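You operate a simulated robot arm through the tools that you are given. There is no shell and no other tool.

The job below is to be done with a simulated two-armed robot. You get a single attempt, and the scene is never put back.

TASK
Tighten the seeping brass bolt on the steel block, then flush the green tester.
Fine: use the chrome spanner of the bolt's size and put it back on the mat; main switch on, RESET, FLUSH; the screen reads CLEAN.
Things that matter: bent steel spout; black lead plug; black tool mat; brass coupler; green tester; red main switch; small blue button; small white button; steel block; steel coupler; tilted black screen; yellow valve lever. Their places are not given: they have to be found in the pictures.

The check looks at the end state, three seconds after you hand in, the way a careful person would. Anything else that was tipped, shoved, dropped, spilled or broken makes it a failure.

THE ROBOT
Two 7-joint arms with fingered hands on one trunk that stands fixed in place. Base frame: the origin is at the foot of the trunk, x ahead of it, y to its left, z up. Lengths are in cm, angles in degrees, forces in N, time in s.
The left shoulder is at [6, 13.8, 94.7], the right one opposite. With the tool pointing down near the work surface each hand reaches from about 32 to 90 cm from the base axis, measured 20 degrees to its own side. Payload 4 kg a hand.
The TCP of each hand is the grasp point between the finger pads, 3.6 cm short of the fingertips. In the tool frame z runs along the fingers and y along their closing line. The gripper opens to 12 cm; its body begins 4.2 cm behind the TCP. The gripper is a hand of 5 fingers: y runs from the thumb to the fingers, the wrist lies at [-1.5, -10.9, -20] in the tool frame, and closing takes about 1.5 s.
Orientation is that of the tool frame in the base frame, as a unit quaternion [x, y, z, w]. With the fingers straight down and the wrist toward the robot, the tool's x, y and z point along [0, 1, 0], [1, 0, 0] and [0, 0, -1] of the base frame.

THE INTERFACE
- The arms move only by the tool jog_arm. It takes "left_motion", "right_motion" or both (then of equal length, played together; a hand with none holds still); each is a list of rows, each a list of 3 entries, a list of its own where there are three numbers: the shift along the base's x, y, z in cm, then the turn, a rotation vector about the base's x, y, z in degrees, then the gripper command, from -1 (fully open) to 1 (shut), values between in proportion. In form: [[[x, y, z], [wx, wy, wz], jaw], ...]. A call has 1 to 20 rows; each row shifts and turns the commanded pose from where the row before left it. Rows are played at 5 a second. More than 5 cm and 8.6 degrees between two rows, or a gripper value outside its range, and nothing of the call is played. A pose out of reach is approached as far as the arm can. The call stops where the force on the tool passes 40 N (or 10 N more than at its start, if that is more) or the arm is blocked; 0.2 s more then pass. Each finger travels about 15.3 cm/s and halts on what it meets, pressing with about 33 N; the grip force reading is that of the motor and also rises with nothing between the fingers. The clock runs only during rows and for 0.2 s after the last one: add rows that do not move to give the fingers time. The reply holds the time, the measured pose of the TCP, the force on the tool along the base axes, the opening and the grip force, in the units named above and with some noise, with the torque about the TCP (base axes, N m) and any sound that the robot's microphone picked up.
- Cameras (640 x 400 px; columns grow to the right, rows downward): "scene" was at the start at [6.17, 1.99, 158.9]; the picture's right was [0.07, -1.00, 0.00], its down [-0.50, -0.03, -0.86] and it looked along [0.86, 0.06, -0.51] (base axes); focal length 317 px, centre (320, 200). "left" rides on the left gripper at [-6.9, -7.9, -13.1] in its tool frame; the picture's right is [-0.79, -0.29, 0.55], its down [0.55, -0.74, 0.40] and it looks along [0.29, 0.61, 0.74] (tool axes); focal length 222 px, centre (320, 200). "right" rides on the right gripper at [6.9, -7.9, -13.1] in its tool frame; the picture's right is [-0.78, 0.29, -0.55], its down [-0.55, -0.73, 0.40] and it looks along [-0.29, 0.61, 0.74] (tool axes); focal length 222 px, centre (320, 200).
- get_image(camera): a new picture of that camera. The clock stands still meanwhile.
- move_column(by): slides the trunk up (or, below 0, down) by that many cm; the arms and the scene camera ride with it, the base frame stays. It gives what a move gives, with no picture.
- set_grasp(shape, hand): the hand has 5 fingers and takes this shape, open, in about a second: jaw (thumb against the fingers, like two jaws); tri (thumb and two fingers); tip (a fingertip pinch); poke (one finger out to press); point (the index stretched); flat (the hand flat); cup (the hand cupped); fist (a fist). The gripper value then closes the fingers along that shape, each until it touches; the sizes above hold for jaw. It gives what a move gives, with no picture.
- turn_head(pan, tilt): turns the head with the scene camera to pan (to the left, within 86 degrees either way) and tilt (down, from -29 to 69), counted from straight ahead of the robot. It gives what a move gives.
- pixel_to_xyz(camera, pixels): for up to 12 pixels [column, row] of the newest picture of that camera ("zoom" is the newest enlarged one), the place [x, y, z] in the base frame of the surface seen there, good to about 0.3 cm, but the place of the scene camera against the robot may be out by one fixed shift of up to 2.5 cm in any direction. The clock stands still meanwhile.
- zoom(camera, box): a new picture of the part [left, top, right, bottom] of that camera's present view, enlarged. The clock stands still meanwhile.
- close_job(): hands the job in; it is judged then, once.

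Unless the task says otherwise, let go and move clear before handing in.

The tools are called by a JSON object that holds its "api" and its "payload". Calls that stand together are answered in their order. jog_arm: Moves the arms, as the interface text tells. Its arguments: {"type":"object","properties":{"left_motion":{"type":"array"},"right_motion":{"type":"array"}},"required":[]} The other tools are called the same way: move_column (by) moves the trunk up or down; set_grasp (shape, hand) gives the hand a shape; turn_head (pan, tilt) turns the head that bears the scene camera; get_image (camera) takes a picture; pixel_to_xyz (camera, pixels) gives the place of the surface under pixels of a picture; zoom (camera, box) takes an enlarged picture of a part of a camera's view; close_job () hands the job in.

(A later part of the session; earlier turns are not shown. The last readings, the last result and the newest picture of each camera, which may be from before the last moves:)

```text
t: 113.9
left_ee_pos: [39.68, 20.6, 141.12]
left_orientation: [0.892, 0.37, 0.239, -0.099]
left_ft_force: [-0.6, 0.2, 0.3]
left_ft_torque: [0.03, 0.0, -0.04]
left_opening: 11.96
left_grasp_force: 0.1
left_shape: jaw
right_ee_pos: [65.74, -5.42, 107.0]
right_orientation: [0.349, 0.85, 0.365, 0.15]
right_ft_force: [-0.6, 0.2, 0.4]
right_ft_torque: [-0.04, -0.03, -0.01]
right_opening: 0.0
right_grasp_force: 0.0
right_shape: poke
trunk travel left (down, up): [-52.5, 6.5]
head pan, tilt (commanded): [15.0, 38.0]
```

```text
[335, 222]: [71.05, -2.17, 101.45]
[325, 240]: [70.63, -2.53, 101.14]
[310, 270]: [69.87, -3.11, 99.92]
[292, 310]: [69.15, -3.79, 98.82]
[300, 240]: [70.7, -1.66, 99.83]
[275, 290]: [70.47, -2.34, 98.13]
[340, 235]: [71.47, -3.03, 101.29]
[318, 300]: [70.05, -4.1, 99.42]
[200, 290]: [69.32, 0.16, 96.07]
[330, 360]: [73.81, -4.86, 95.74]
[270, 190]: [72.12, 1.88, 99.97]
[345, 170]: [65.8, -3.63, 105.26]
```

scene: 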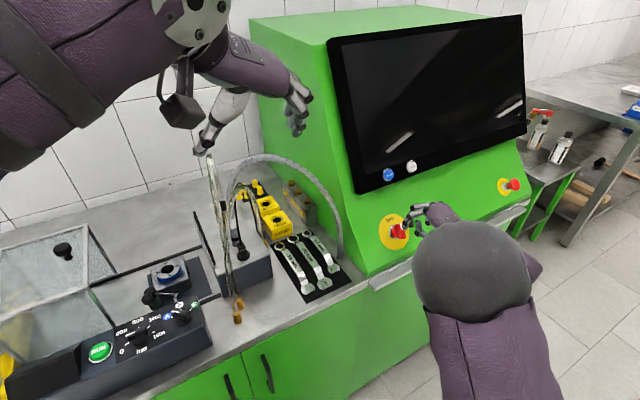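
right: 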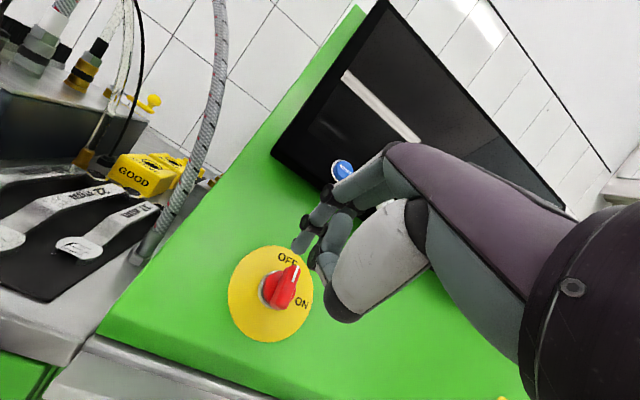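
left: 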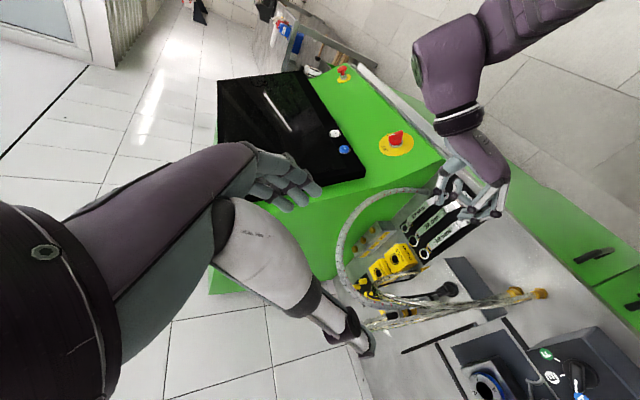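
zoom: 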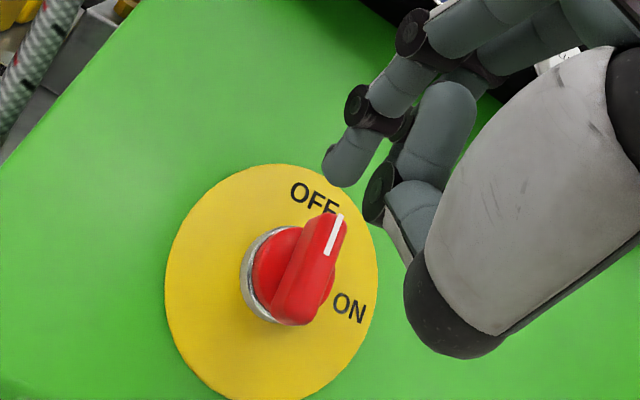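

The bar centre is at (70.1,−3.0,100.1), 3.9 cm above the panel. I'll move the fingertip to a point just above the left side of its upper end.

{"api": "jog_arm", "payload": {"right_motion": [[[0.9, 0.9, -1.5], [0, 0, 0], -1], [[0.9, 0.9, -1.5], [0, 0, 0], -1], [[0, 0, 0], [0, 0, 0], -1]]}}

{"api": "get_image", "payload": {"camera": "right"}}

{"api": "zoom", "payload": {"camera": "right", "box": [240, 190, 360, 330]}}

{"api": "zoom", "payload": {"camera": "left", "box": [360, 110, 430, 170]}}

```text
t: 114.7
left_ee_pos: [39.59, 20.6, 141.0]
left_orientation: [0.893, 0.369, 0.239, -0.099]
left_ft_force: [0.6, 0.1, -0.2]
left_ft_torque: [0.01, 0.02, 0.02]
left_opening: 11.95
left_grasp_force: 0.0
left_shape: jaw
right_ee_pos: [67.78, -3.66, 104.04]
right_orientation: [0.35, 0.85, 0.364, 0.151]
right_ft_force: [0.0, -0.9, -0.6]
right_ft_torque: [0.06, 0.01, 0.01]
right_opening: 0.0
right_grasp_force: 0.1
right_shape: poke
trunk travel left (down, up): [-52.5, 6.5]
head pan, tilt (commanded): [15.0, 38.0]
```

```text
taken
```

right: 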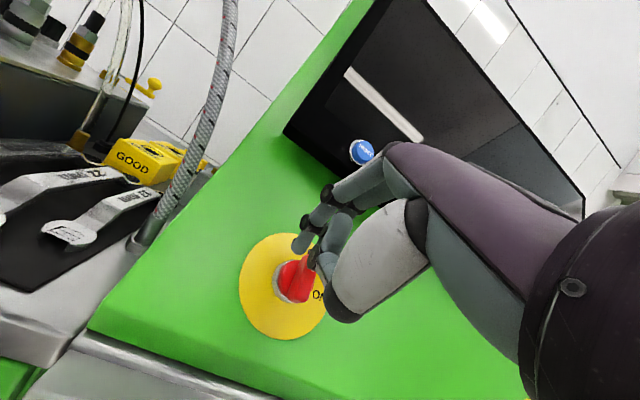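

```text
2.86 times, centred on (300, 260) of right
```

zoom: 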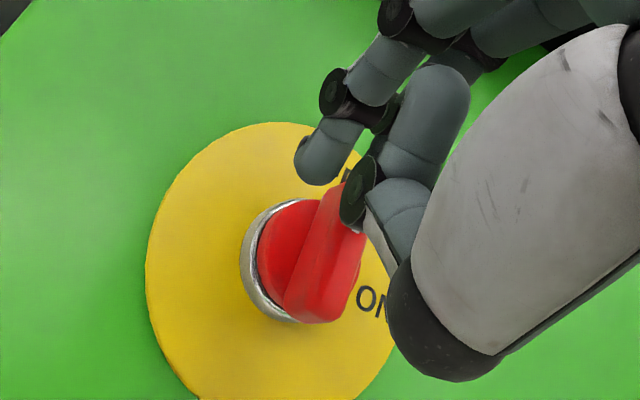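

```text
6.67 times, centred on (395, 140) of left
```

zoom: 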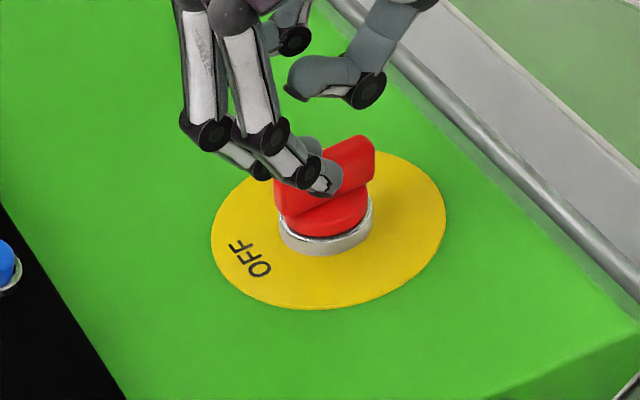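

{"api": "pixel_to_xyz", "payload": {"camera": "zoom", "pixels": [[332, 188], [325, 180], [338, 178], [310, 175], [300, 165], [350, 155], [365, 160], [370, 150], [285, 200], [300, 215], [300, 85], [350, 90]]}}

```text
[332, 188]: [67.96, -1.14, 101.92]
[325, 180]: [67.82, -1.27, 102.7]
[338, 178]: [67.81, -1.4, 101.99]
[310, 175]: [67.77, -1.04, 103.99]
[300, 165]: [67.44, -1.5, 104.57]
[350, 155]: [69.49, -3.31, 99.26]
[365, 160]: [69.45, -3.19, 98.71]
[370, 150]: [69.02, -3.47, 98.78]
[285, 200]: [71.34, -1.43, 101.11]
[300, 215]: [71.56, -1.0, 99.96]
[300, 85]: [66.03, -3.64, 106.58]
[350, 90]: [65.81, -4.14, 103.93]
```

The fingertip centre is about 2 cm left of the knob axis, 0.75 cm clear of the bar, and still 5 cm above the panel. I'll lower it alongside the bar to mid-height.

{"api": "jog_arm", "payload": {"right_motion": [[[0.56, 0.56, -0.76], [0, 0, 0], -1], [[0.56, 0.56, -0.76], [0, 0, 0], -1], [[0, 0, 0], [0, 0, 0], -1]]}}

{"api": "zoom", "payload": {"camera": "left", "box": [360, 110, 430, 170]}}

{"api": "zoom", "payload": {"camera": "right", "box": [240, 190, 360, 330]}}

```text
t: 115.5
left_ee_pos: [39.3, 20.49, 141.13]
left_orientation: [0.892, 0.37, 0.24, -0.098]
left_ft_force: [-0.2, 1.0, -0.2]
left_ft_torque: [-0.02, 0.01, 0.03]
left_opening: 11.99
left_grasp_force: 0.0
left_shape: jaw
right_ee_pos: [68.66, -2.94, 103.45]
right_orientation: [0.35, 0.846, 0.371, 0.157]
right_ft_force: [-19.9, -10.8, 19.4]
right_ft_torque: [-0.3, 0.16, -0.18]
right_opening: 0.0
right_grasp_force: 0.0
right_shape: poke
trunk travel left (down, up): [-52.5, 6.5]
head pan, tilt (commanded): [15.0, 38.0]
stopped in row 3 (right hand): the force on the tool passed its limit at 43 N (the readings are from after the stop); the commanded pose is now the measured one
```

```text
6.67 times, centred on (395, 140) of left
```

zoom: 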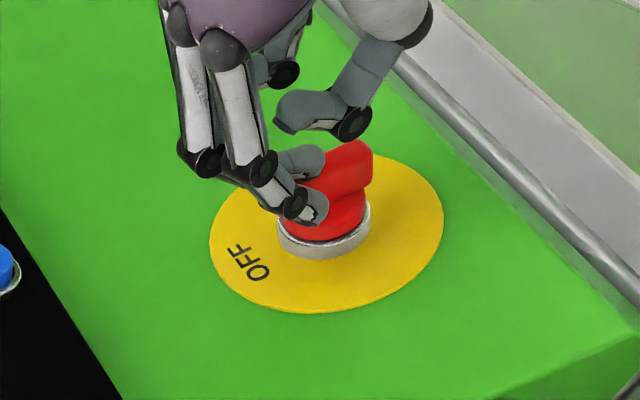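

```text
2.86 times, centred on (300, 260) of right
```

zoom: 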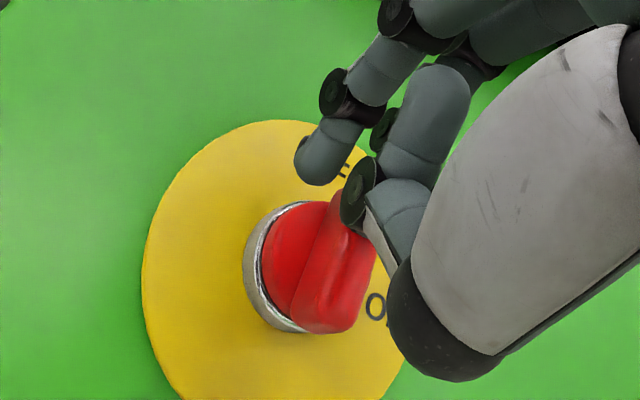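

Contact came from the curled middle finger landing on the bar, because it sits just right of the index. I'll retract and instead push the bar's lower end leftward from its right side, where the other fingers stay clear.

{"api": "jog_arm", "payload": {"right_motion": [[[-0.7, -0.72, 0.97], [0, 0, 0], -1], [[-0.7, -0.72, 0.97], [0, 0, 0], -1], [[0.69, -2.14, -1.08], [0, 0, 0], -1], [[0.69, -2.14, -1.08], [0, 0, 0], -1], [[0, 0, 0], [0, 0, 0], -1]]}}

{"api": "get_image", "payload": {"camera": "right"}}

{"api": "zoom", "payload": {"camera": "right", "box": [220, 170, 360, 330]}}

{"api": "zoom", "payload": {"camera": "left", "box": [360, 110, 430, 170]}}

```text
t: 116.8
left_ee_pos: [39.6, 20.73, 141.07]
left_orientation: [0.893, 0.369, 0.239, -0.099]
left_ft_force: [-0.1, -0.4, 0.1]
left_ft_torque: [-0.02, 0.02, 0.0]
left_opening: 11.99
left_grasp_force: 0.1
left_shape: jaw
right_ee_pos: [68.31, -6.24, 103.8]
right_orientation: [0.349, 0.848, 0.368, 0.153]
right_ft_force: [0.0, 0.8, 0.4]
right_ft_torque: [0.0, 0.0, 0.0]
right_opening: 0.0
right_grasp_force: 0.0
right_shape: poke
right hand out of reach, approached as far as the arm can: row 4
trunk travel left (down, up): [-52.5, 6.5]
head pan, tilt (commanded): [15.0, 38.0]
```

```text
taken
```

right: 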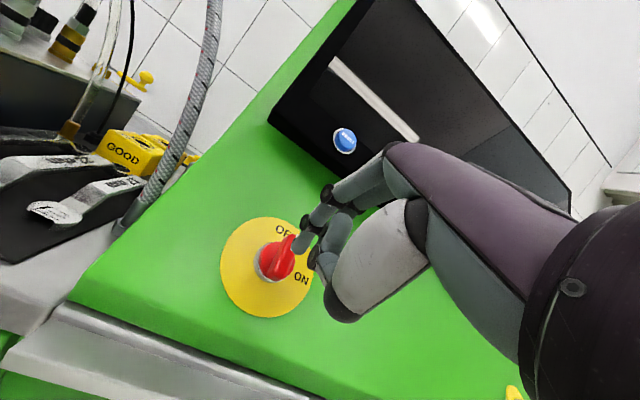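

```text
2.50 times, centred on (290, 250) of right
```

zoom: 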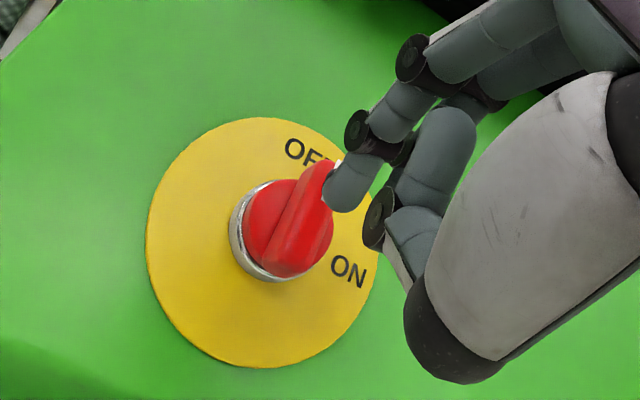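

```text
6.67 times, centred on (395, 140) of left
```

zoom: 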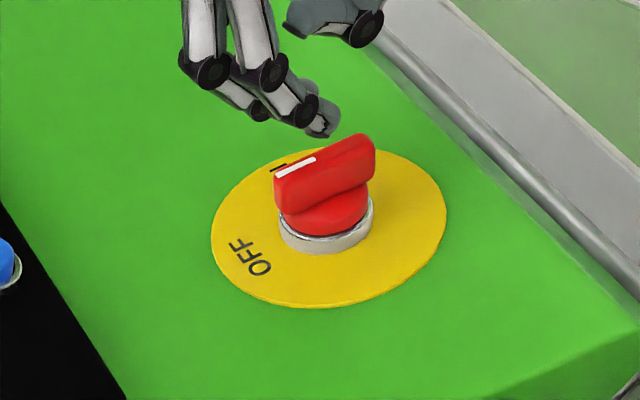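

The knob is unchanged at OFF, and the arm again hit its limit because the elbow has swung to the left. I'll unwind the arm through its earlier orientations so the elbow sits on the right side.

{"api": "jog_arm", "payload": {"right_motion": [[[-1.2, -0.6, 1.2], [0, 0, 0], -1], [[-2.5, -0.5, 1.5], [0, 0, 0], -1], [[-2.5, -0.3, 1.5], [-4.19, -4.2, 5.65], -1], [[-2.5, 0, 1.5], [-4.19, -4.2, 5.65], -1], [[-2.5, 0, 1.5], [-4.19, -4.2, 5.65], -1], [[-2.5, 0, 1.5], [-4.19, -4.2, 5.65], -1], [[-2, 0, 1.5], [-4.19, -4.2, 5.65], -1], [[-2, 0, 1.5], [-4.19, -4.2, 5.65], -1], [[-2, 0, 2], [-4.19, -4.2, 5.65], -1], [[0, 0, 2], [-4.19, -4.2, 5.65], -1], [[0, 0, 2], [-4.19, -4.2, 5.65], -1], [[0, 0, 2], [-4.19, -4.2, 5.65], -1], [[0, 0, 2], [-4.19, -4.2, 5.65], -1], [[0, 0, 2], [-5.2, 5.1, 0], -1], [[0, 0, 2], [-5.2, 5.1, 0], -1], [[0, 0, 2], [-5.2, 5.1, 0], -1], [[0, 0, 1], [-5.2, 5.1, 0], -1], [[0, 0, 0], [-5.2, 5.1, 0], -1], [[0, 0, 0], [-5.2, 5.1, 0], -1], [[0, 0, 0], [0, 0, 0], -1]]}}

{"api": "get_image", "payload": {"camera": "scene"}}

```text
t: 121.0
left_ee_pos: [39.73, 20.44, 141.17]
left_orientation: [0.892, 0.37, 0.239, -0.099]
left_ft_force: [-0.2, -0.1, -0.5]
left_ft_torque: [0.01, -0.02, -0.01]
left_opening: 11.96
left_grasp_force: 0.1
left_shape: jaw
right_ee_pos: [46.74, -7.09, 130.81]
right_orientation: [-0.385, 0.923, 0.011, 0.023]
right_ft_force: [-0.2, -0.5, 0.2]
right_ft_torque: [-0.02, 0.03, 0.0]
right_opening: 0.04
right_grasp_force: 0.1
right_shape: poke
right hand out of reach, approached as far as the arm can: row 19
trunk travel left (down, up): [-52.5, 6.5]
head pan, tilt (commanded): [15.0, 38.0]
```

```text
taken
```

scene: 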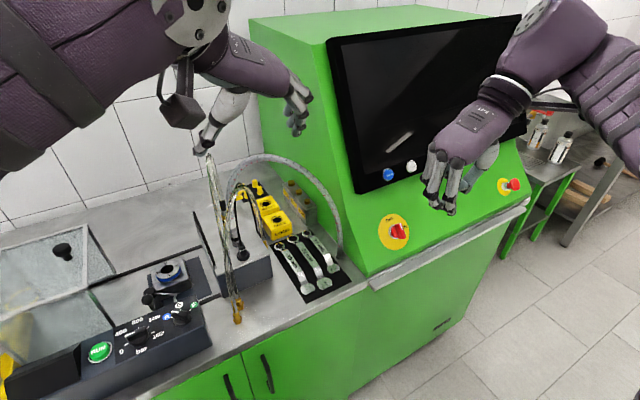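

The forearm now comes from the right. I'll yaw back by 90° and then pitch the fingers toward the panel.

{"api": "jog_arm", "payload": {"right_motion": [[[0, 0, 0], [0, 0, -7.5], -1], [[0, 0, 0], [0, 0, -7.5], -1], [[0, 0, 0], [0, 0, -7.5], -1], [[0, 0, 0], [0, 0, -7.5], -1], [[0, 0, 0], [0, 0, -7.5], -1], [[0, 0, 0], [0, 0, -7.5], -1], [[0, 0, 0], [0, 0, -7.5], -1], [[0, 0, 0], [0, 0, -7.5], -1], [[0, 0, 0], [0, 0, -7.5], -1], [[0, 0, 0], [0, 0, -7.5], -1], [[0, 0, 0], [0, 0, -7.5], -1], [[0, 0, 0], [0, 0, -7.5], -1], [[0, 0, 0], [5.2, -5.1, 0], -1], [[0, 0, 0], [5.2, -5.1, 0], -1], [[0, 0, 0], [5.2, -5.1, 0], -1], [[0, 0, 0], [5.2, -5.1, 0], -1], [[0, 0, 0], [5.2, -5.1, 0], -1], [[0, 0, 0], [5.2, -5.1, 0], -1], [[0, 0, 0], [0, 0, 0], -1]]}}

{"api": "get_image", "payload": {"camera": "scene"}}

{"api": "get_image", "payload": {"camera": "right"}}

```text
t: 125.0
left_ee_pos: [39.58, 20.6, 140.98]
left_orientation: [0.892, 0.37, 0.239, -0.099]
left_ft_force: [0.5, -0.1, 0.4]
left_ft_torque: [0.02, -0.01, 0.03]
left_opening: 11.97
left_grasp_force: 0.1
left_shape: jaw
right_ee_pos: [46.72, -7.0, 130.63]
right_orientation: [0.36, 0.854, 0.338, 0.162]
right_ft_force: [-0.4, -0.1, 0.0]
right_ft_torque: [-0.02, -0.03, 0.01]
right_opening: 0.0
right_grasp_force: 0.1
right_shape: poke
trunk travel left (down, up): [-52.5, 6.5]
head pan, tilt (commanded): [15.0, 38.0]
```

```text
taken
```

scene: 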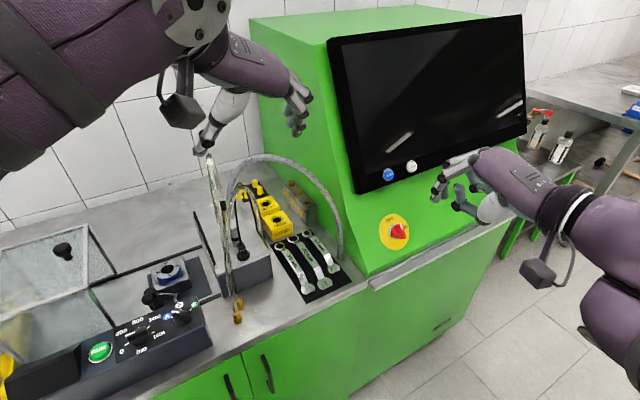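

```text
taken
```

right: 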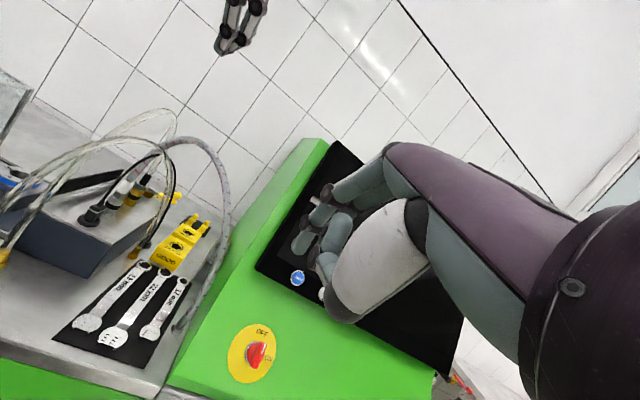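

The elbow is now on the right with the same hand orientation. I'll approach a standoff point beyond the right side of the knob's lower end.

{"api": "jog_arm", "payload": {"right_motion": [[[2.36, -0.23, -2.94], [0, 0, 0], -1], [[2.36, -0.23, -2.94], [0, 0, 0], -1], [[2.36, -0.23, -2.94], [0, 0, 0], -1], [[2.36, -0.23, -2.94], [0, 0, 0], -1], [[2.36, -0.23, -2.94], [0, 0, 0], -1], [[2.36, -0.23, -2.94], [0, 0, 0], -1], [[2.36, -0.23, -2.94], [0, 0, 0], -1], [[2.36, -0.23, -2.94], [0, 0, 0], -1], [[2.36, -0.23, -2.94], [0, 0, 0], -1], [[0, 0, 0], [0, 0, 0], -1]]}}

{"api": "get_image", "payload": {"camera": "right"}}

{"api": "zoom", "payload": {"camera": "right", "box": [200, 170, 360, 330]}}

{"api": "zoom", "payload": {"camera": "left", "box": [360, 100, 430, 170]}}

```text
t: 127.2
left_ee_pos: [39.54, 20.62, 141.06]
left_orientation: [0.892, 0.369, 0.239, -0.099]
left_ft_force: [-0.2, -0.9, -0.5]
left_ft_torque: [0.0, -0.01, 0.0]
left_opening: 11.95
left_grasp_force: 0.1
left_shape: jaw
right_ee_pos: [67.81, -9.02, 104.2]
right_orientation: [0.36, 0.854, 0.338, 0.163]
right_ft_force: [-0.2, 0.2, 0.2]
right_ft_torque: [-0.01, -0.02, 0.02]
right_opening: 0.0
right_grasp_force: 0.0
right_shape: poke
trunk travel left (down, up): [-52.5, 6.5]
head pan, tilt (commanded): [15.0, 38.0]
```

```text
taken
```

right: 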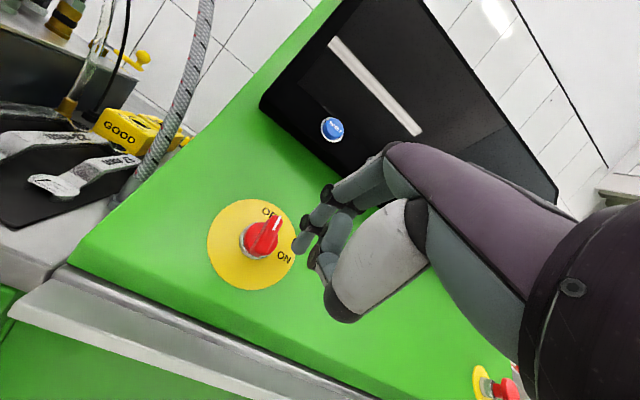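

```text
2.50 times, centred on (280, 250) of right
```

zoom: 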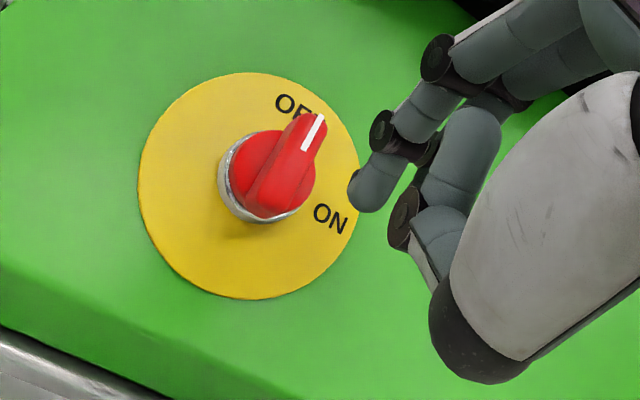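

```text
5.71 times, centred on (395, 135) of left
```

zoom: 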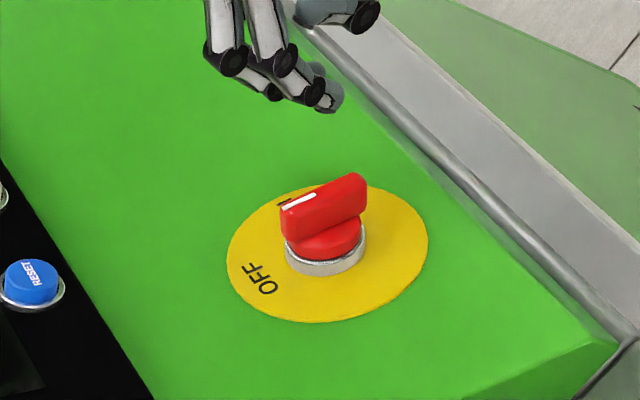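

The arm reaches this pose without any warning. I'll measure the fingertip and the bar together in this left-camera view.

{"api": "pixel_to_xyz", "payload": {"camera": "zoom", "pixels": [[332, 108], [340, 98], [325, 100], [315, 90], [285, 208], [315, 195], [362, 178], [355, 200], [300, 225], [330, 285], [260, 240], [420, 250]]}}

```text
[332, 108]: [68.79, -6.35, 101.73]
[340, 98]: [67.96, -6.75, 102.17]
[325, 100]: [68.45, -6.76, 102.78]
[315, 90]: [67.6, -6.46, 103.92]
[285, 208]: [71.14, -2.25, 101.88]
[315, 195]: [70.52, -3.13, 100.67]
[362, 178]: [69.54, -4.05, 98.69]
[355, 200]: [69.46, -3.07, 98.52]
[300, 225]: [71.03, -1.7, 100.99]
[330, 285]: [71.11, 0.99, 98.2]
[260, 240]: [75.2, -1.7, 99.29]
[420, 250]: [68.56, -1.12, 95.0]
```

The fingertip's left side is 0.9 cm right of the bar, level with its lower half. I'll lower it toward the panel beside the bar.

{"api": "jog_arm", "payload": {"right_motion": [[[0.7, 0.7, -1.1], [0, 0, 0], -1], [[0.7, 0.7, -1.1], [0, 0, 0], -1], [[0.6, 0.6, -0.85], [0, 0, 0], -1], [[0.25, 0.25, -0.35], [0, 0, 0], -1], [[0, 0, 0], [0, 0, 0], -1]]}}

{"api": "zoom", "payload": {"camera": "left", "box": [360, 100, 430, 170]}}

{"api": "zoom", "payload": {"camera": "right", "box": [220, 170, 360, 330]}}

```text
t: 128.3
left_ee_pos: [39.69, 20.61, 141.13]
left_orientation: [0.892, 0.37, 0.239, -0.099]
left_ft_force: [0.0, -0.2, -0.4]
left_ft_torque: [-0.01, -0.03, 0.04]
left_opening: 11.96
left_grasp_force: 0.1
left_shape: jaw
right_ee_pos: [70.15, -6.87, 100.69]
right_orientation: [0.36, 0.855, 0.338, 0.162]
right_ft_force: [-0.1, 0.3, -1.3]
right_ft_torque: [-0.02, 0.01, 0.01]
right_opening: 0.01
right_grasp_force: 0.1
right_shape: poke
trunk travel left (down, up): [-52.5, 6.5]
head pan, tilt (commanded): [15.0, 38.0]
```

```text
5.71 times, centred on (395, 135) of left
```

zoom: 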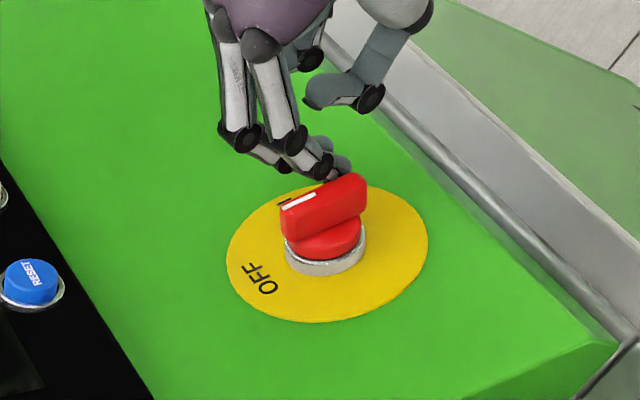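

```text
2.50 times, centred on (290, 250) of right
```

zoom: 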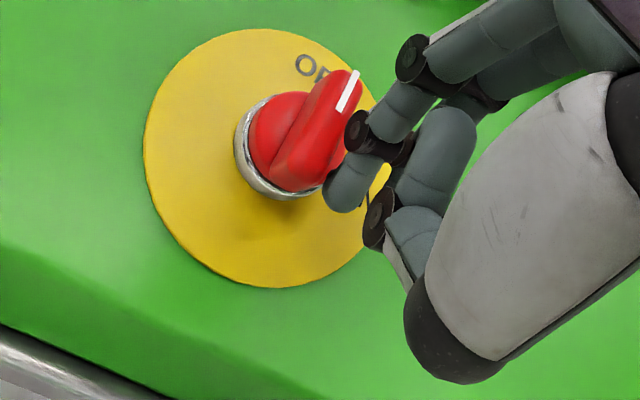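

The fingertip is beside the bar's lower right without touching. I'll sweep it left along an arc to turn the knob clockwise.

{"api": "jog_arm", "payload": {"right_motion": [[[-0.34, 0.29, -0.03], [0, 0, 0], -1], [[-0.34, 0.29, -0.04], [0, 0, 0], -1], [[-0.41, 0.125, -0.21], [0, 0, 0], -1], [[-0.41, 0.22, -0.134], [0, 0, 0], -1], [[-0.37, 0.305, -0.045], [0, 0, 0], -1], [[0, 0, 0], [0, 0, 0], -1]]}}

{"api": "zoom", "payload": {"camera": "left", "box": [360, 100, 430, 170]}}

{"api": "zoom", "payload": {"camera": "right", "box": [220, 170, 360, 330]}}

```text
t: 129.8
left_ee_pos: [39.54, 20.56, 141.07]
left_orientation: [0.892, 0.369, 0.239, -0.099]
left_ft_force: [-0.6, -0.9, -0.9]
left_ft_torque: [0.01, 0.01, 0.0]
left_opening: 11.97
left_grasp_force: 0.1
left_shape: jaw
right_ee_pos: [68.19, -5.63, 100.46]
right_orientation: [0.359, 0.854, 0.339, 0.163]
right_ft_force: [-7.5, -8.0, 3.0]
right_ft_torque: [0.01, -0.08, -0.09]
right_opening: 0.03
right_grasp_force: 0.1
right_shape: poke
trunk travel left (down, up): [-52.5, 6.5]
head pan, tilt (commanded): [15.0, 38.0]
```

```text
5.71 times, centred on (395, 135) of left
```

zoom: 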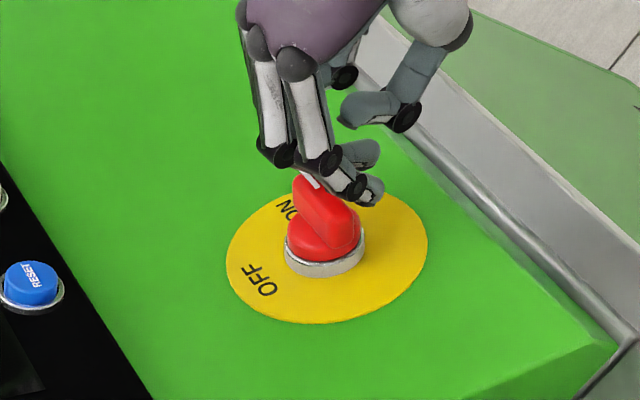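

```text
2.50 times, centred on (290, 250) of right
```

zoom: 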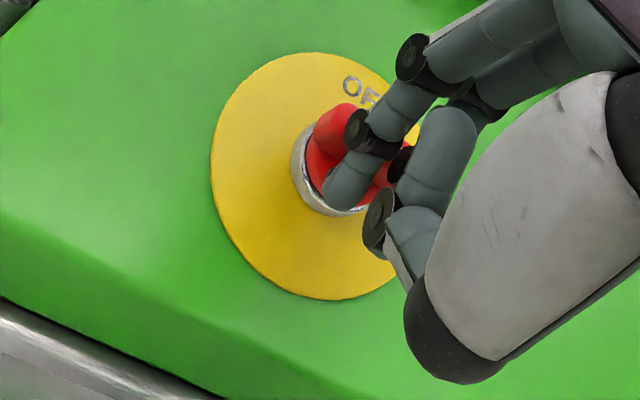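

The knob is turning: the bar now runs from (300,180) to (355,240) and the ON label has become visible. I'll continue the arc.

{"api": "jog_arm", "payload": {"right_motion": [[[-0.31, 0.365, 0.045], [0, 0, 0], -1], [[-0.226, 0.403, 0.134], [0, 0, 0], -1], [[-0.129, 0.409, 0.21], [0, 0, 0], -1], [[0, 0, 0], [0, 0, 0], -1]]}}

{"api": "zoom", "payload": {"camera": "left", "box": [360, 100, 430, 170]}}

{"api": "zoom", "payload": {"camera": "right", "box": [220, 170, 360, 330]}}

{"api": "get_image", "payload": {"camera": "scene"}}

```text
t: 130.8
left_ee_pos: [39.42, 20.25, 141.3]
left_orientation: [0.892, 0.369, 0.24, -0.099]
left_ft_force: [0.1, 0.8, 0.4]
left_ft_torque: [0.01, -0.02, 0.02]
left_opening: 11.98
left_grasp_force: 0.1
left_shape: jaw
right_ee_pos: [67.47, -4.92, 100.72]
right_orientation: [0.362, 0.854, 0.337, 0.162]
right_ft_force: [-17.3, -29.3, 3.8]
right_ft_torque: [-0.14, -0.01, -0.6]
right_opening: 0.0
right_grasp_force: 0.0
right_shape: poke
trunk travel left (down, up): [-52.5, 6.5]
head pan, tilt (commanded): [15.0, 38.0]
```

```text
5.71 times, centred on (395, 135) of left
```

zoom: 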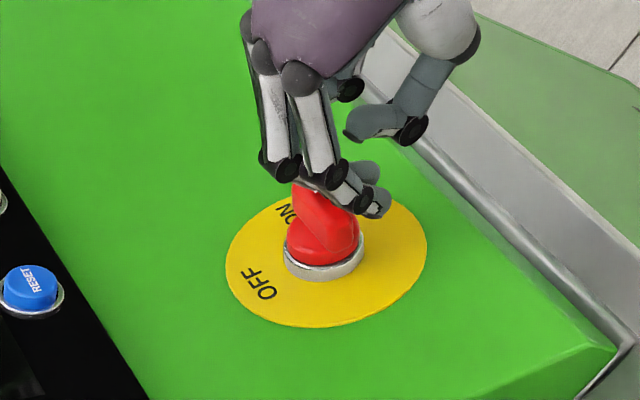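

```text
2.50 times, centred on (290, 250) of right
```

zoom: 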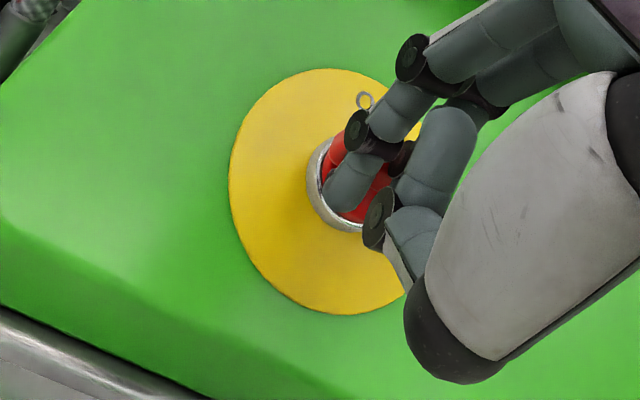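

```text
taken
```

scene: 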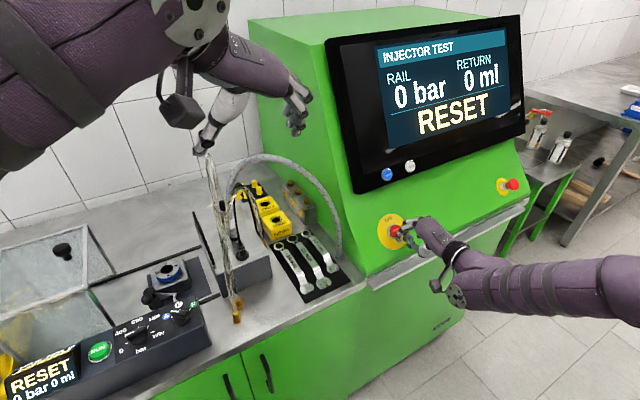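

The screen has lit up with "INJECTOR TEST … RESET", so the main switch is ON. I'll ease off the bar and retract straight out from the panel.

{"api": "jog_arm", "payload": {"right_motion": [[[-0.15, -0.3, -0.3], [0, 0, 0], -1], [[-1, -1, 1.38], [0, 0, 0], -1], [[-1, -1, 1.38], [0, 0, 0], -1], [[-1.2, -1.2, 1.6], [0, 0, 0], -1], [[-1.2, -1.2, 1.6], [0, 0, 0], -1], [[0, 0, 0], [0, 0, 0], -1]]}}

{"api": "get_image", "payload": {"camera": "right"}}

{"api": "get_image", "payload": {"camera": "left"}}

{"api": "zoom", "payload": {"camera": "scene", "box": [320, 0, 540, 260]}}

```text
t: 132.2
left_ee_pos: [39.69, 20.63, 140.89]
left_orientation: [0.892, 0.37, 0.24, -0.1]
left_ft_force: [-0.2, 0.1, -1.5]
left_ft_torque: [-0.03, 0.01, 0.03]
left_opening: 11.99
left_grasp_force: 0.1
left_shape: jaw
right_ee_pos: [63.01, -9.03, 106.46]
right_orientation: [0.36, 0.855, 0.338, 0.162]
right_ft_force: [0.3, -0.1, 0.2]
right_ft_torque: [-0.03, 0.01, -0.01]
right_opening: 0.0
right_grasp_force: 0.1
right_shape: poke
trunk travel left (down, up): [-52.5, 6.5]
head pan, tilt (commanded): [15.0, 38.0]
```

```text
taken
```

right: 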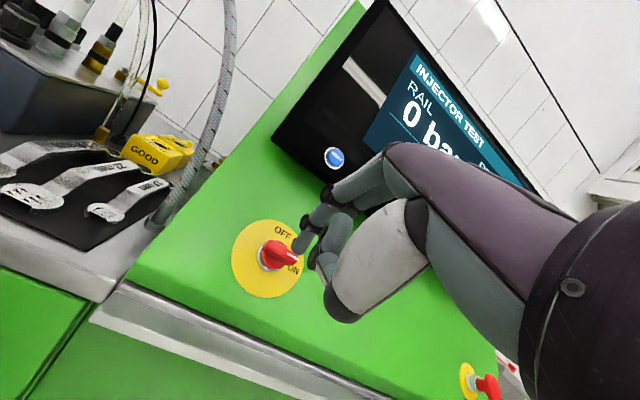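

```text
taken
```

left: 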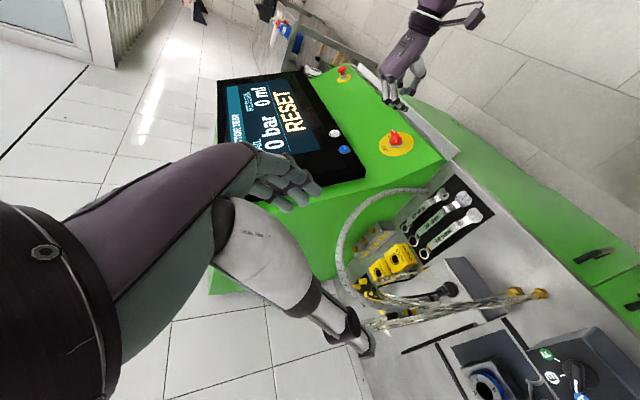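

```text
1.54 times, centred on (430, 130) of scene
```

zoom: 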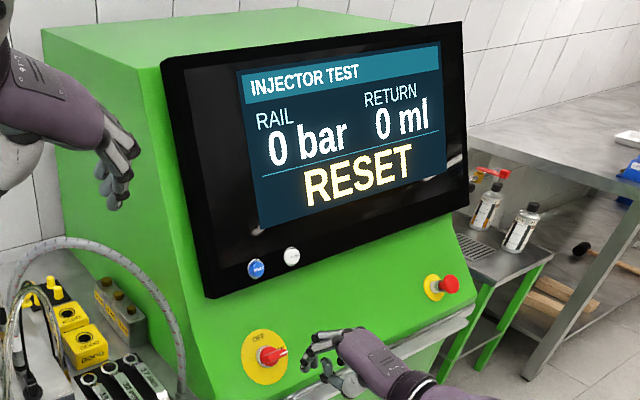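

The switch stays at ON and the screen asks for RESET. I'll locate the blue and white buttons and fit the screen bezel's plane.

{"api": "zoom", "payload": {"camera": "left", "box": [310, 115, 370, 175]}}

{"api": "pixel_to_xyz", "payload": {"camera": "zoom", "pixels": [[320, 235], [310, 245], [330, 225], [265, 120], [255, 125], [380, 260], [350, 160], [330, 60], [290, 180], [380, 330], [300, 300], [400, 300]]}}

{"api": "zoom", "payload": {"camera": "right", "box": [300, 120, 400, 200]}}

```text
6.67 times, centred on (340, 145) of left
```

zoom: 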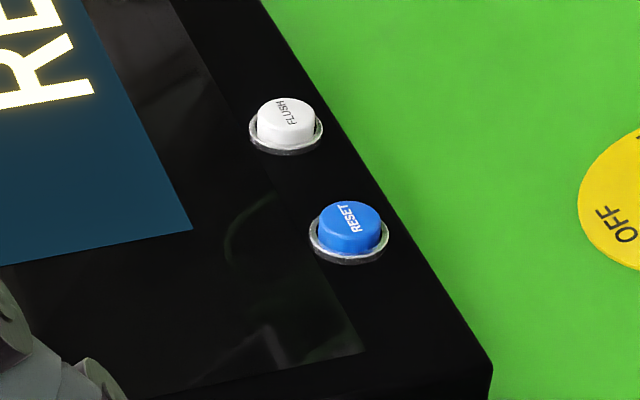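

```text
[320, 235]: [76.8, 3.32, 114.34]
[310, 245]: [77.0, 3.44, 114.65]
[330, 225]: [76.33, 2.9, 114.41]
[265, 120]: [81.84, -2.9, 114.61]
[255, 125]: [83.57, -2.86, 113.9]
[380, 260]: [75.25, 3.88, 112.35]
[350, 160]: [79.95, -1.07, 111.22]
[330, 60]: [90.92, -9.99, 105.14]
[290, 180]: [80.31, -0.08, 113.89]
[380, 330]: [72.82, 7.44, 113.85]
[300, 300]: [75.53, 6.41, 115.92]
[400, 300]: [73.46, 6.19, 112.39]
```

```text
5.00 times, centred on (350, 160) of right
```

zoom: 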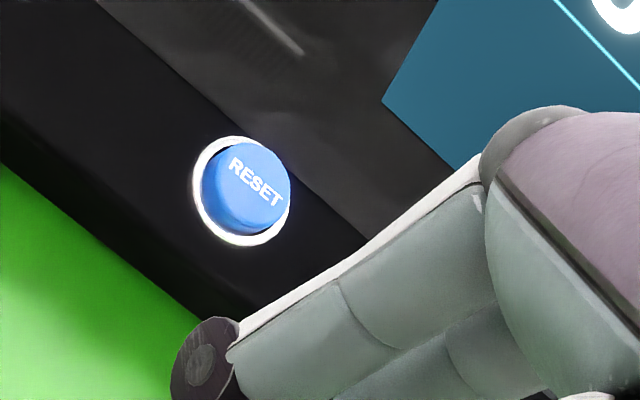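

{"api": "zoom", "payload": {"camera": "left", "box": [310, 115, 370, 175]}}

{"api": "pixel_to_xyz", "payload": {"camera": "zoom", "pixels": [[350, 222], [340, 215], [362, 228], [290, 112], [280, 120], [302, 118], [250, 280], [430, 320], [225, 60], [380, 290], [150, 300], [330, 330]]}}

{"api": "pixel_to_xyz", "payload": {"camera": "zoom", "pixels": [[60, 330], [100, 200], [180, 40], [40, 150], [270, 350], [400, 370], [300, 290], [230, 180], [200, 260], [350, 300], [420, 290], [240, 100]]}}

```text
6.67 times, centred on (340, 145) of left
```

zoom: 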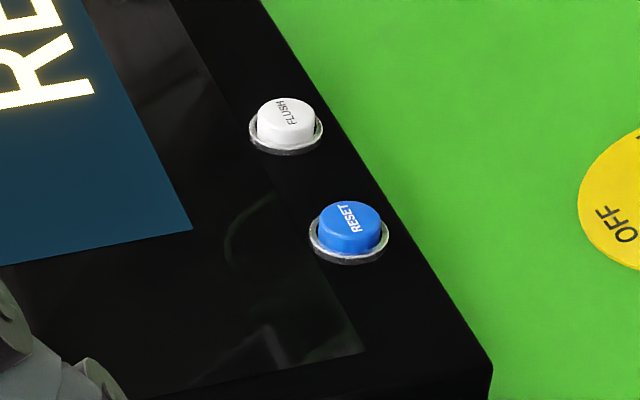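

```text
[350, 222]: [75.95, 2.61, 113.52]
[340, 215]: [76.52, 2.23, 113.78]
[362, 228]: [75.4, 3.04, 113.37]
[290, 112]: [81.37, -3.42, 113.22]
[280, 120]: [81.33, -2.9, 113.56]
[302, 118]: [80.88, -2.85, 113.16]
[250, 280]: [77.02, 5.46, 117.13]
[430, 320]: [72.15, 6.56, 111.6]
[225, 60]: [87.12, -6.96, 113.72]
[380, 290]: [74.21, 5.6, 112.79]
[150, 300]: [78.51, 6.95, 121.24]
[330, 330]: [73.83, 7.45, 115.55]
```

```text
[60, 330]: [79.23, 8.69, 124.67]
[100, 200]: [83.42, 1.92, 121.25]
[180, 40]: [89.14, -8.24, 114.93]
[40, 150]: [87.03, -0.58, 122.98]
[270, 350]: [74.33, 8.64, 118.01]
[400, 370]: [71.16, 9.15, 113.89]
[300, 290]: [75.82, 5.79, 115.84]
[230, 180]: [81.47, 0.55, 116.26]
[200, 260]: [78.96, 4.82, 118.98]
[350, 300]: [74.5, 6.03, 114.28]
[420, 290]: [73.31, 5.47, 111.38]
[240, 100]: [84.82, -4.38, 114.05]
```

The bezel is tilted about 64° and the blue button face is at (75.95,2.61,113.5), protruding about 0.9 cm. I'll align the poke finger with the screen normal and move to a standoff in front of RESET.

{"api": "jog_arm", "payload": {"right_motion": [[[0, 0, 3.5], [4.95, -4.3, 0.8], -1], [[0, 0, 3.5], [4.95, -4.3, 0.8], -1], [[0, 0, 3.5], [4.95, -4.3, 0.8], -1], [[2.3, 1.6, 0], [0, 0, 0], -1], [[2.3, 1.6, 0], [0, 0, 0], -1], [[2.2, 1.6, 0], [0, 0, 0], -1], [[2.2, 1.6, 0], [0, 0, 0], -1], [[0, 0, 0], [0, 0, 0], -1]]}}

{"api": "get_image", "payload": {"camera": "right"}}

{"api": "zoom", "payload": {"camera": "right", "box": [220, 150, 380, 310]}}

{"api": "zoom", "payload": {"camera": "left", "box": [300, 90, 400, 190]}}

```text
t: 133.9
left_ee_pos: [39.61, 20.58, 141.01]
left_orientation: [0.893, 0.369, 0.238, -0.099]
left_ft_force: [0.5, -0.2, -0.4]
left_ft_torque: [0.0, -0.02, 0.01]
left_opening: 11.98
left_grasp_force: 0.0
left_shape: jaw
right_ee_pos: [72.12, -2.8, 116.93]
right_orientation: [0.319, 0.787, 0.487, 0.203]
right_ft_force: [-0.4, -1.2, 0.0]
right_ft_torque: [0.0, 0.01, 0.0]
right_opening: 0.0
right_grasp_force: 0.0
right_shape: poke
trunk travel left (down, up): [-52.5, 6.5]
head pan, tilt (commanded): [15.0, 38.0]
```

```text
taken
```

right: 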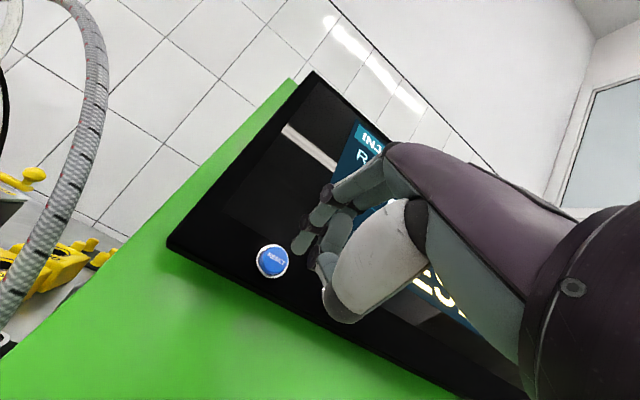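

```text
2.50 times, centred on (300, 230) of right
```

zoom: 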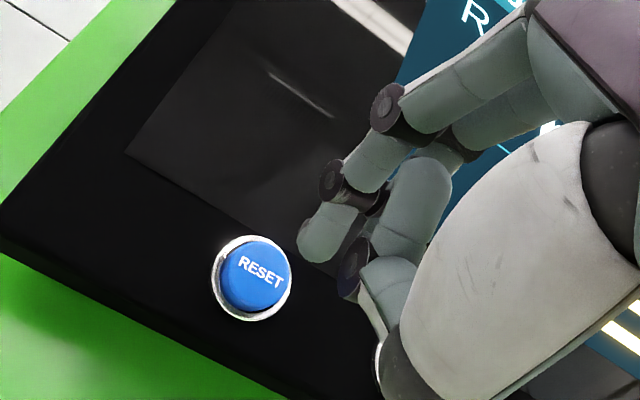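

```text
4.00 times, centred on (350, 140) of left
```

zoom: 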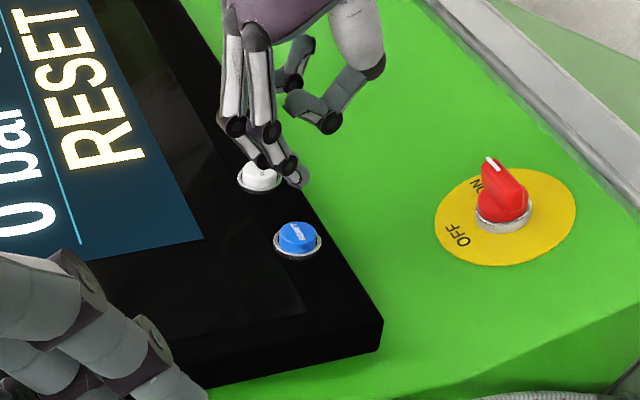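

{"api": "pixel_to_xyz", "payload": {"camera": "zoom", "pixels": [[297, 184], [303, 178], [290, 176], [300, 186], [297, 232], [305, 240], [290, 238], [260, 175], [298, 245], [255, 180], [285, 160], [240, 125]]}}

{"api": "zoom", "payload": {"camera": "right", "box": [250, 210, 330, 280]}}

{"api": "pixel_to_xyz", "payload": {"camera": "zoom", "pixels": [[180, 260], [160, 250], [200, 280], [180, 220], [190, 300], [370, 210], [350, 200], [390, 230], [410, 180], [360, 230], [340, 190], [420, 130]]}}

```text
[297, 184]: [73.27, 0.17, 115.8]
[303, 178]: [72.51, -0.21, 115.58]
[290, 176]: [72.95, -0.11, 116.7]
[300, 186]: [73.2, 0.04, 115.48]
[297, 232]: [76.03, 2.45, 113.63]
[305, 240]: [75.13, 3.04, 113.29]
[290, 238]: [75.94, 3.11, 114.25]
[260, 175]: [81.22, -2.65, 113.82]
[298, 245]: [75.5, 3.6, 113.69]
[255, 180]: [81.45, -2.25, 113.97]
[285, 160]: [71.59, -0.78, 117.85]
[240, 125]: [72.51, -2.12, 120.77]
```

```text
5.71 times, centred on (290, 245) of right
```

zoom: 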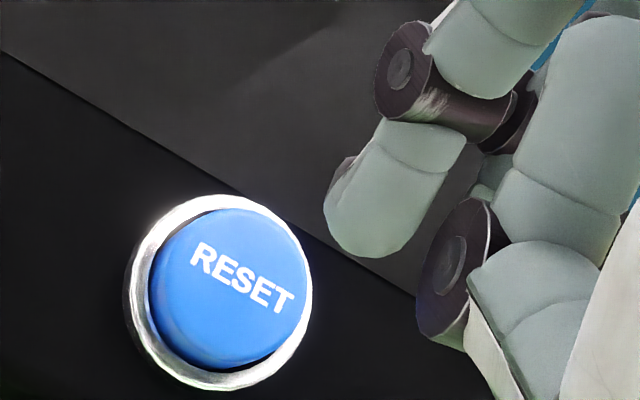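

```text
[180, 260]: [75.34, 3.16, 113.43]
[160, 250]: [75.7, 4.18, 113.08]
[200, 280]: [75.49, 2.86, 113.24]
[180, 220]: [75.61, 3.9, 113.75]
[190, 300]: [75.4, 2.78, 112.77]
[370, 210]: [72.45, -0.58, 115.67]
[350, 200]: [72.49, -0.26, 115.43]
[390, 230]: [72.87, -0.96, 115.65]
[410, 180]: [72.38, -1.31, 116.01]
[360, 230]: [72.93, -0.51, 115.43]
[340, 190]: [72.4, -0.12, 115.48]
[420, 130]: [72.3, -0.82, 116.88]
```

The fingertip is 4 cm from RESET, with small corrections of 0.3 cm left and 0.3 cm down needed. I'll line up and close most of the distance.

{"api": "jog_arm", "payload": {"right_motion": [[[-0.32, 0.13, -0.27], [0, 0, 0], -1], [[0.76, 0.76, -0.53], [0, 0, 0], -1], [[0.76, 0.76, -0.53], [0, 0, 0], -1], [[0.5, 0.51, -0.35], [0, 0, 0], -1], [[0, 0, 0], [0, 0, 0], -1]]}}

{"api": "zoom", "payload": {"camera": "right", "box": [240, 190, 360, 310]}}

{"api": "zoom", "payload": {"camera": "left", "box": [310, 110, 380, 180]}}

```text
t: 135.2
left_ee_pos: [39.62, 20.5, 140.95]
left_orientation: [0.892, 0.369, 0.24, -0.099]
left_ft_force: [0.3, 0.5, 0.0]
left_ft_torque: [0.01, 0.02, 0.01]
left_opening: 11.97
left_grasp_force: 0.0
left_shape: jaw
right_ee_pos: [73.86, -0.55, 115.34]
right_orientation: [0.32, 0.787, 0.487, 0.203]
right_ft_force: [0.6, -0.3, -0.1]
right_ft_torque: [0.0, -0.02, 0.0]
right_opening: 0.0
right_grasp_force: 0.1
right_shape: poke
trunk travel left (down, up): [-52.5, 6.5]
head pan, tilt (commanded): [15.0, 38.0]
```

```text
3.33 times, centred on (300, 250) of right
```

zoom: 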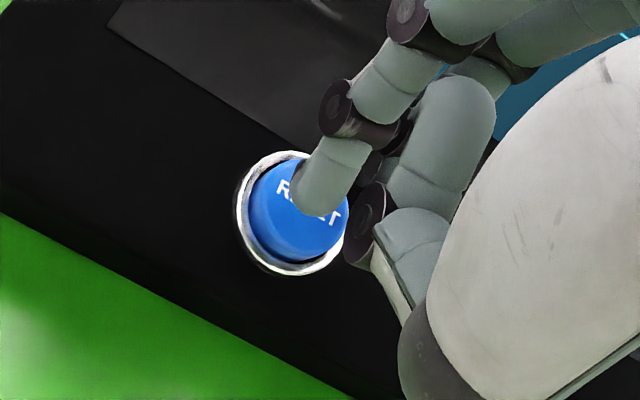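

```text
5.71 times, centred on (345, 145) of left
```

zoom: 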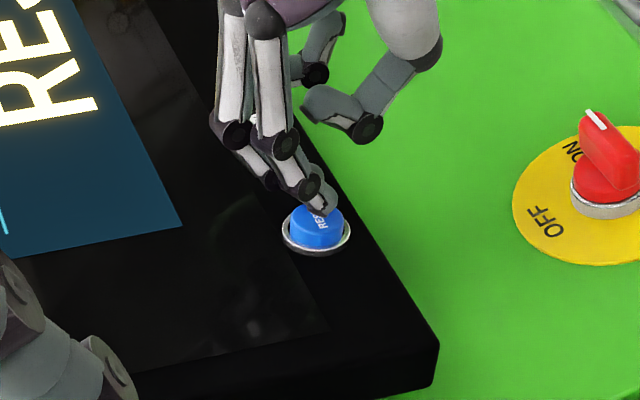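

The fingertip is right on the blue cap. I'll press forward in small steps.

{"api": "jog_arm", "payload": {"right_motion": [[[0.19, 0.19, -0.13], [0, 0, 0], -1], [[0.19, 0.19, -0.13], [0, 0, 0], -1], [[0.19, 0.19, -0.13], [0, 0, 0], -1], [[0.19, 0.19, -0.13], [0, 0, 0], -1], [[0, 0, 0], [0, 0, 0], -1]]}}

{"api": "zoom", "payload": {"camera": "left", "box": [310, 110, 380, 180]}}

{"api": "get_image", "payload": {"camera": "scene"}}

```text
t: 136.3
left_ee_pos: [39.54, 20.52, 141.09]
left_orientation: [0.893, 0.369, 0.239, -0.098]
left_ft_force: [-0.3, -0.1, -0.2]
left_ft_torque: [-0.01, 0.0, 0.01]
left_opening: 11.96
left_grasp_force: 0.0
left_shape: jaw
right_ee_pos: [74.35, 0.26, 114.83]
right_orientation: [0.319, 0.787, 0.488, 0.202]
right_ft_force: [-3.9, -3.2, 4.9]
right_ft_torque: [0.01, -0.02, 0.03]
right_opening: 0.0
right_grasp_force: 0.1
right_shape: poke
trunk travel left (down, up): [-52.5, 6.5]
head pan, tilt (commanded): [15.0, 38.0]
heard: click
```

```text
5.71 times, centred on (345, 145) of left
```

zoom: 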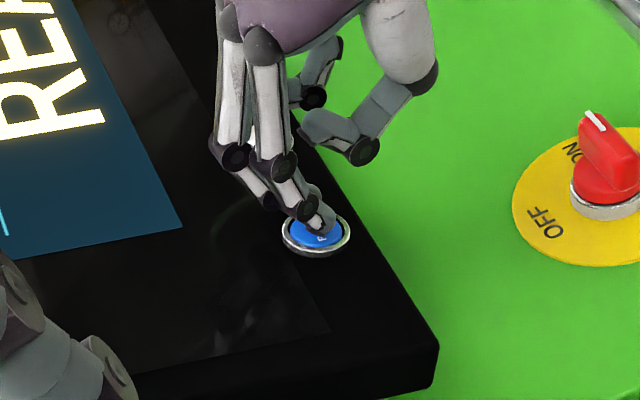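

```text
taken
```

scene: 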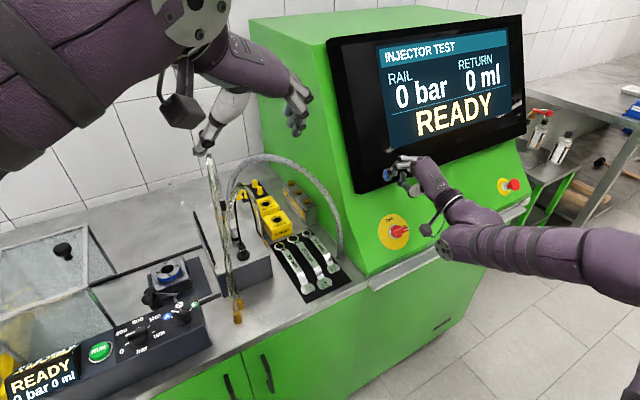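

I heard a click and the screen reads READY. I'll retract and shift over to the white FLUSH button.

{"api": "jog_arm", "payload": {"right_motion": [[[-0.63, -0.64, 0.44], [0, 0, 0], -1], [[-0.63, -0.64, 0.44], [0, 0, 0], -1], [[-0.9, -0.9, 0.62], [0, 0, 0], -1], [[-0.9, -0.9, 0.62], [0, 0, 0], -1], [[1.34, -1.39, 0], [0, 0, 0], -1], [[1.34, -1.39, 0], [0, 0, 0], -1], [[1.34, -1.39, 0], [0, 0, 0], -1], [[1.34, -1.39, 0], [0, 0, 0], -1], [[0, 0, 0], [0, 0, 0], -1]]}}

{"api": "get_image", "payload": {"camera": "right"}}

{"api": "zoom", "payload": {"camera": "right", "box": [220, 170, 360, 310]}}

{"api": "zoom", "payload": {"camera": "left", "box": [300, 90, 380, 170]}}

```text
t: 138.3
left_ee_pos: [39.53, 20.54, 140.99]
left_orientation: [0.892, 0.37, 0.239, -0.099]
left_ft_force: [0.9, 0.4, 0.1]
left_ft_torque: [-0.02, 0.0, -0.06]
left_opening: 11.96
left_grasp_force: 0.0
left_shape: jaw
right_ee_pos: [76.74, -8.43, 116.85]
right_orientation: [0.319, 0.788, 0.487, 0.202]
right_ft_force: [-0.1, -0.1, -0.1]
right_ft_torque: [-0.03, 0.01, -0.01]
right_opening: 0.0
right_grasp_force: 0.2
right_shape: poke
trunk travel left (down, up): [-52.5, 6.5]
head pan, tilt (commanded): [15.0, 38.0]
```

```text
taken
```

right: 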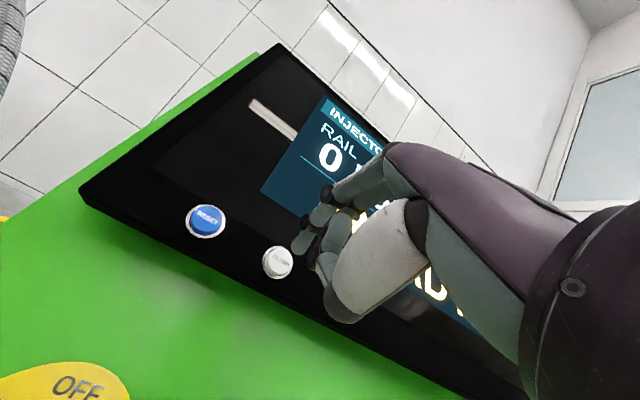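

```text
2.86 times, centred on (290, 240) of right
```

zoom: 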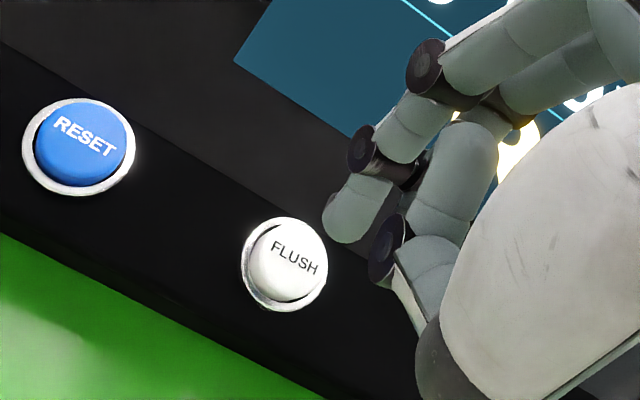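

```text
5.00 times, centred on (340, 130) of left
```

zoom: 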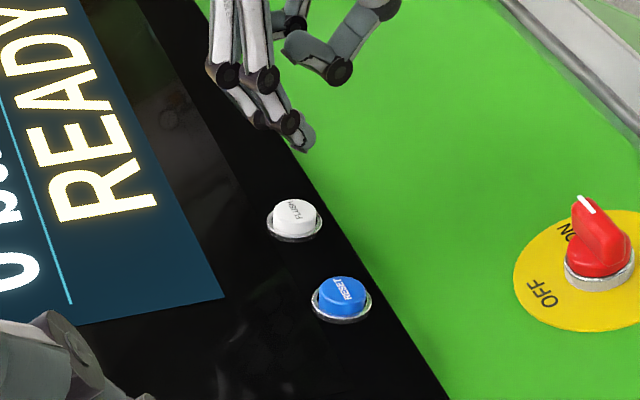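

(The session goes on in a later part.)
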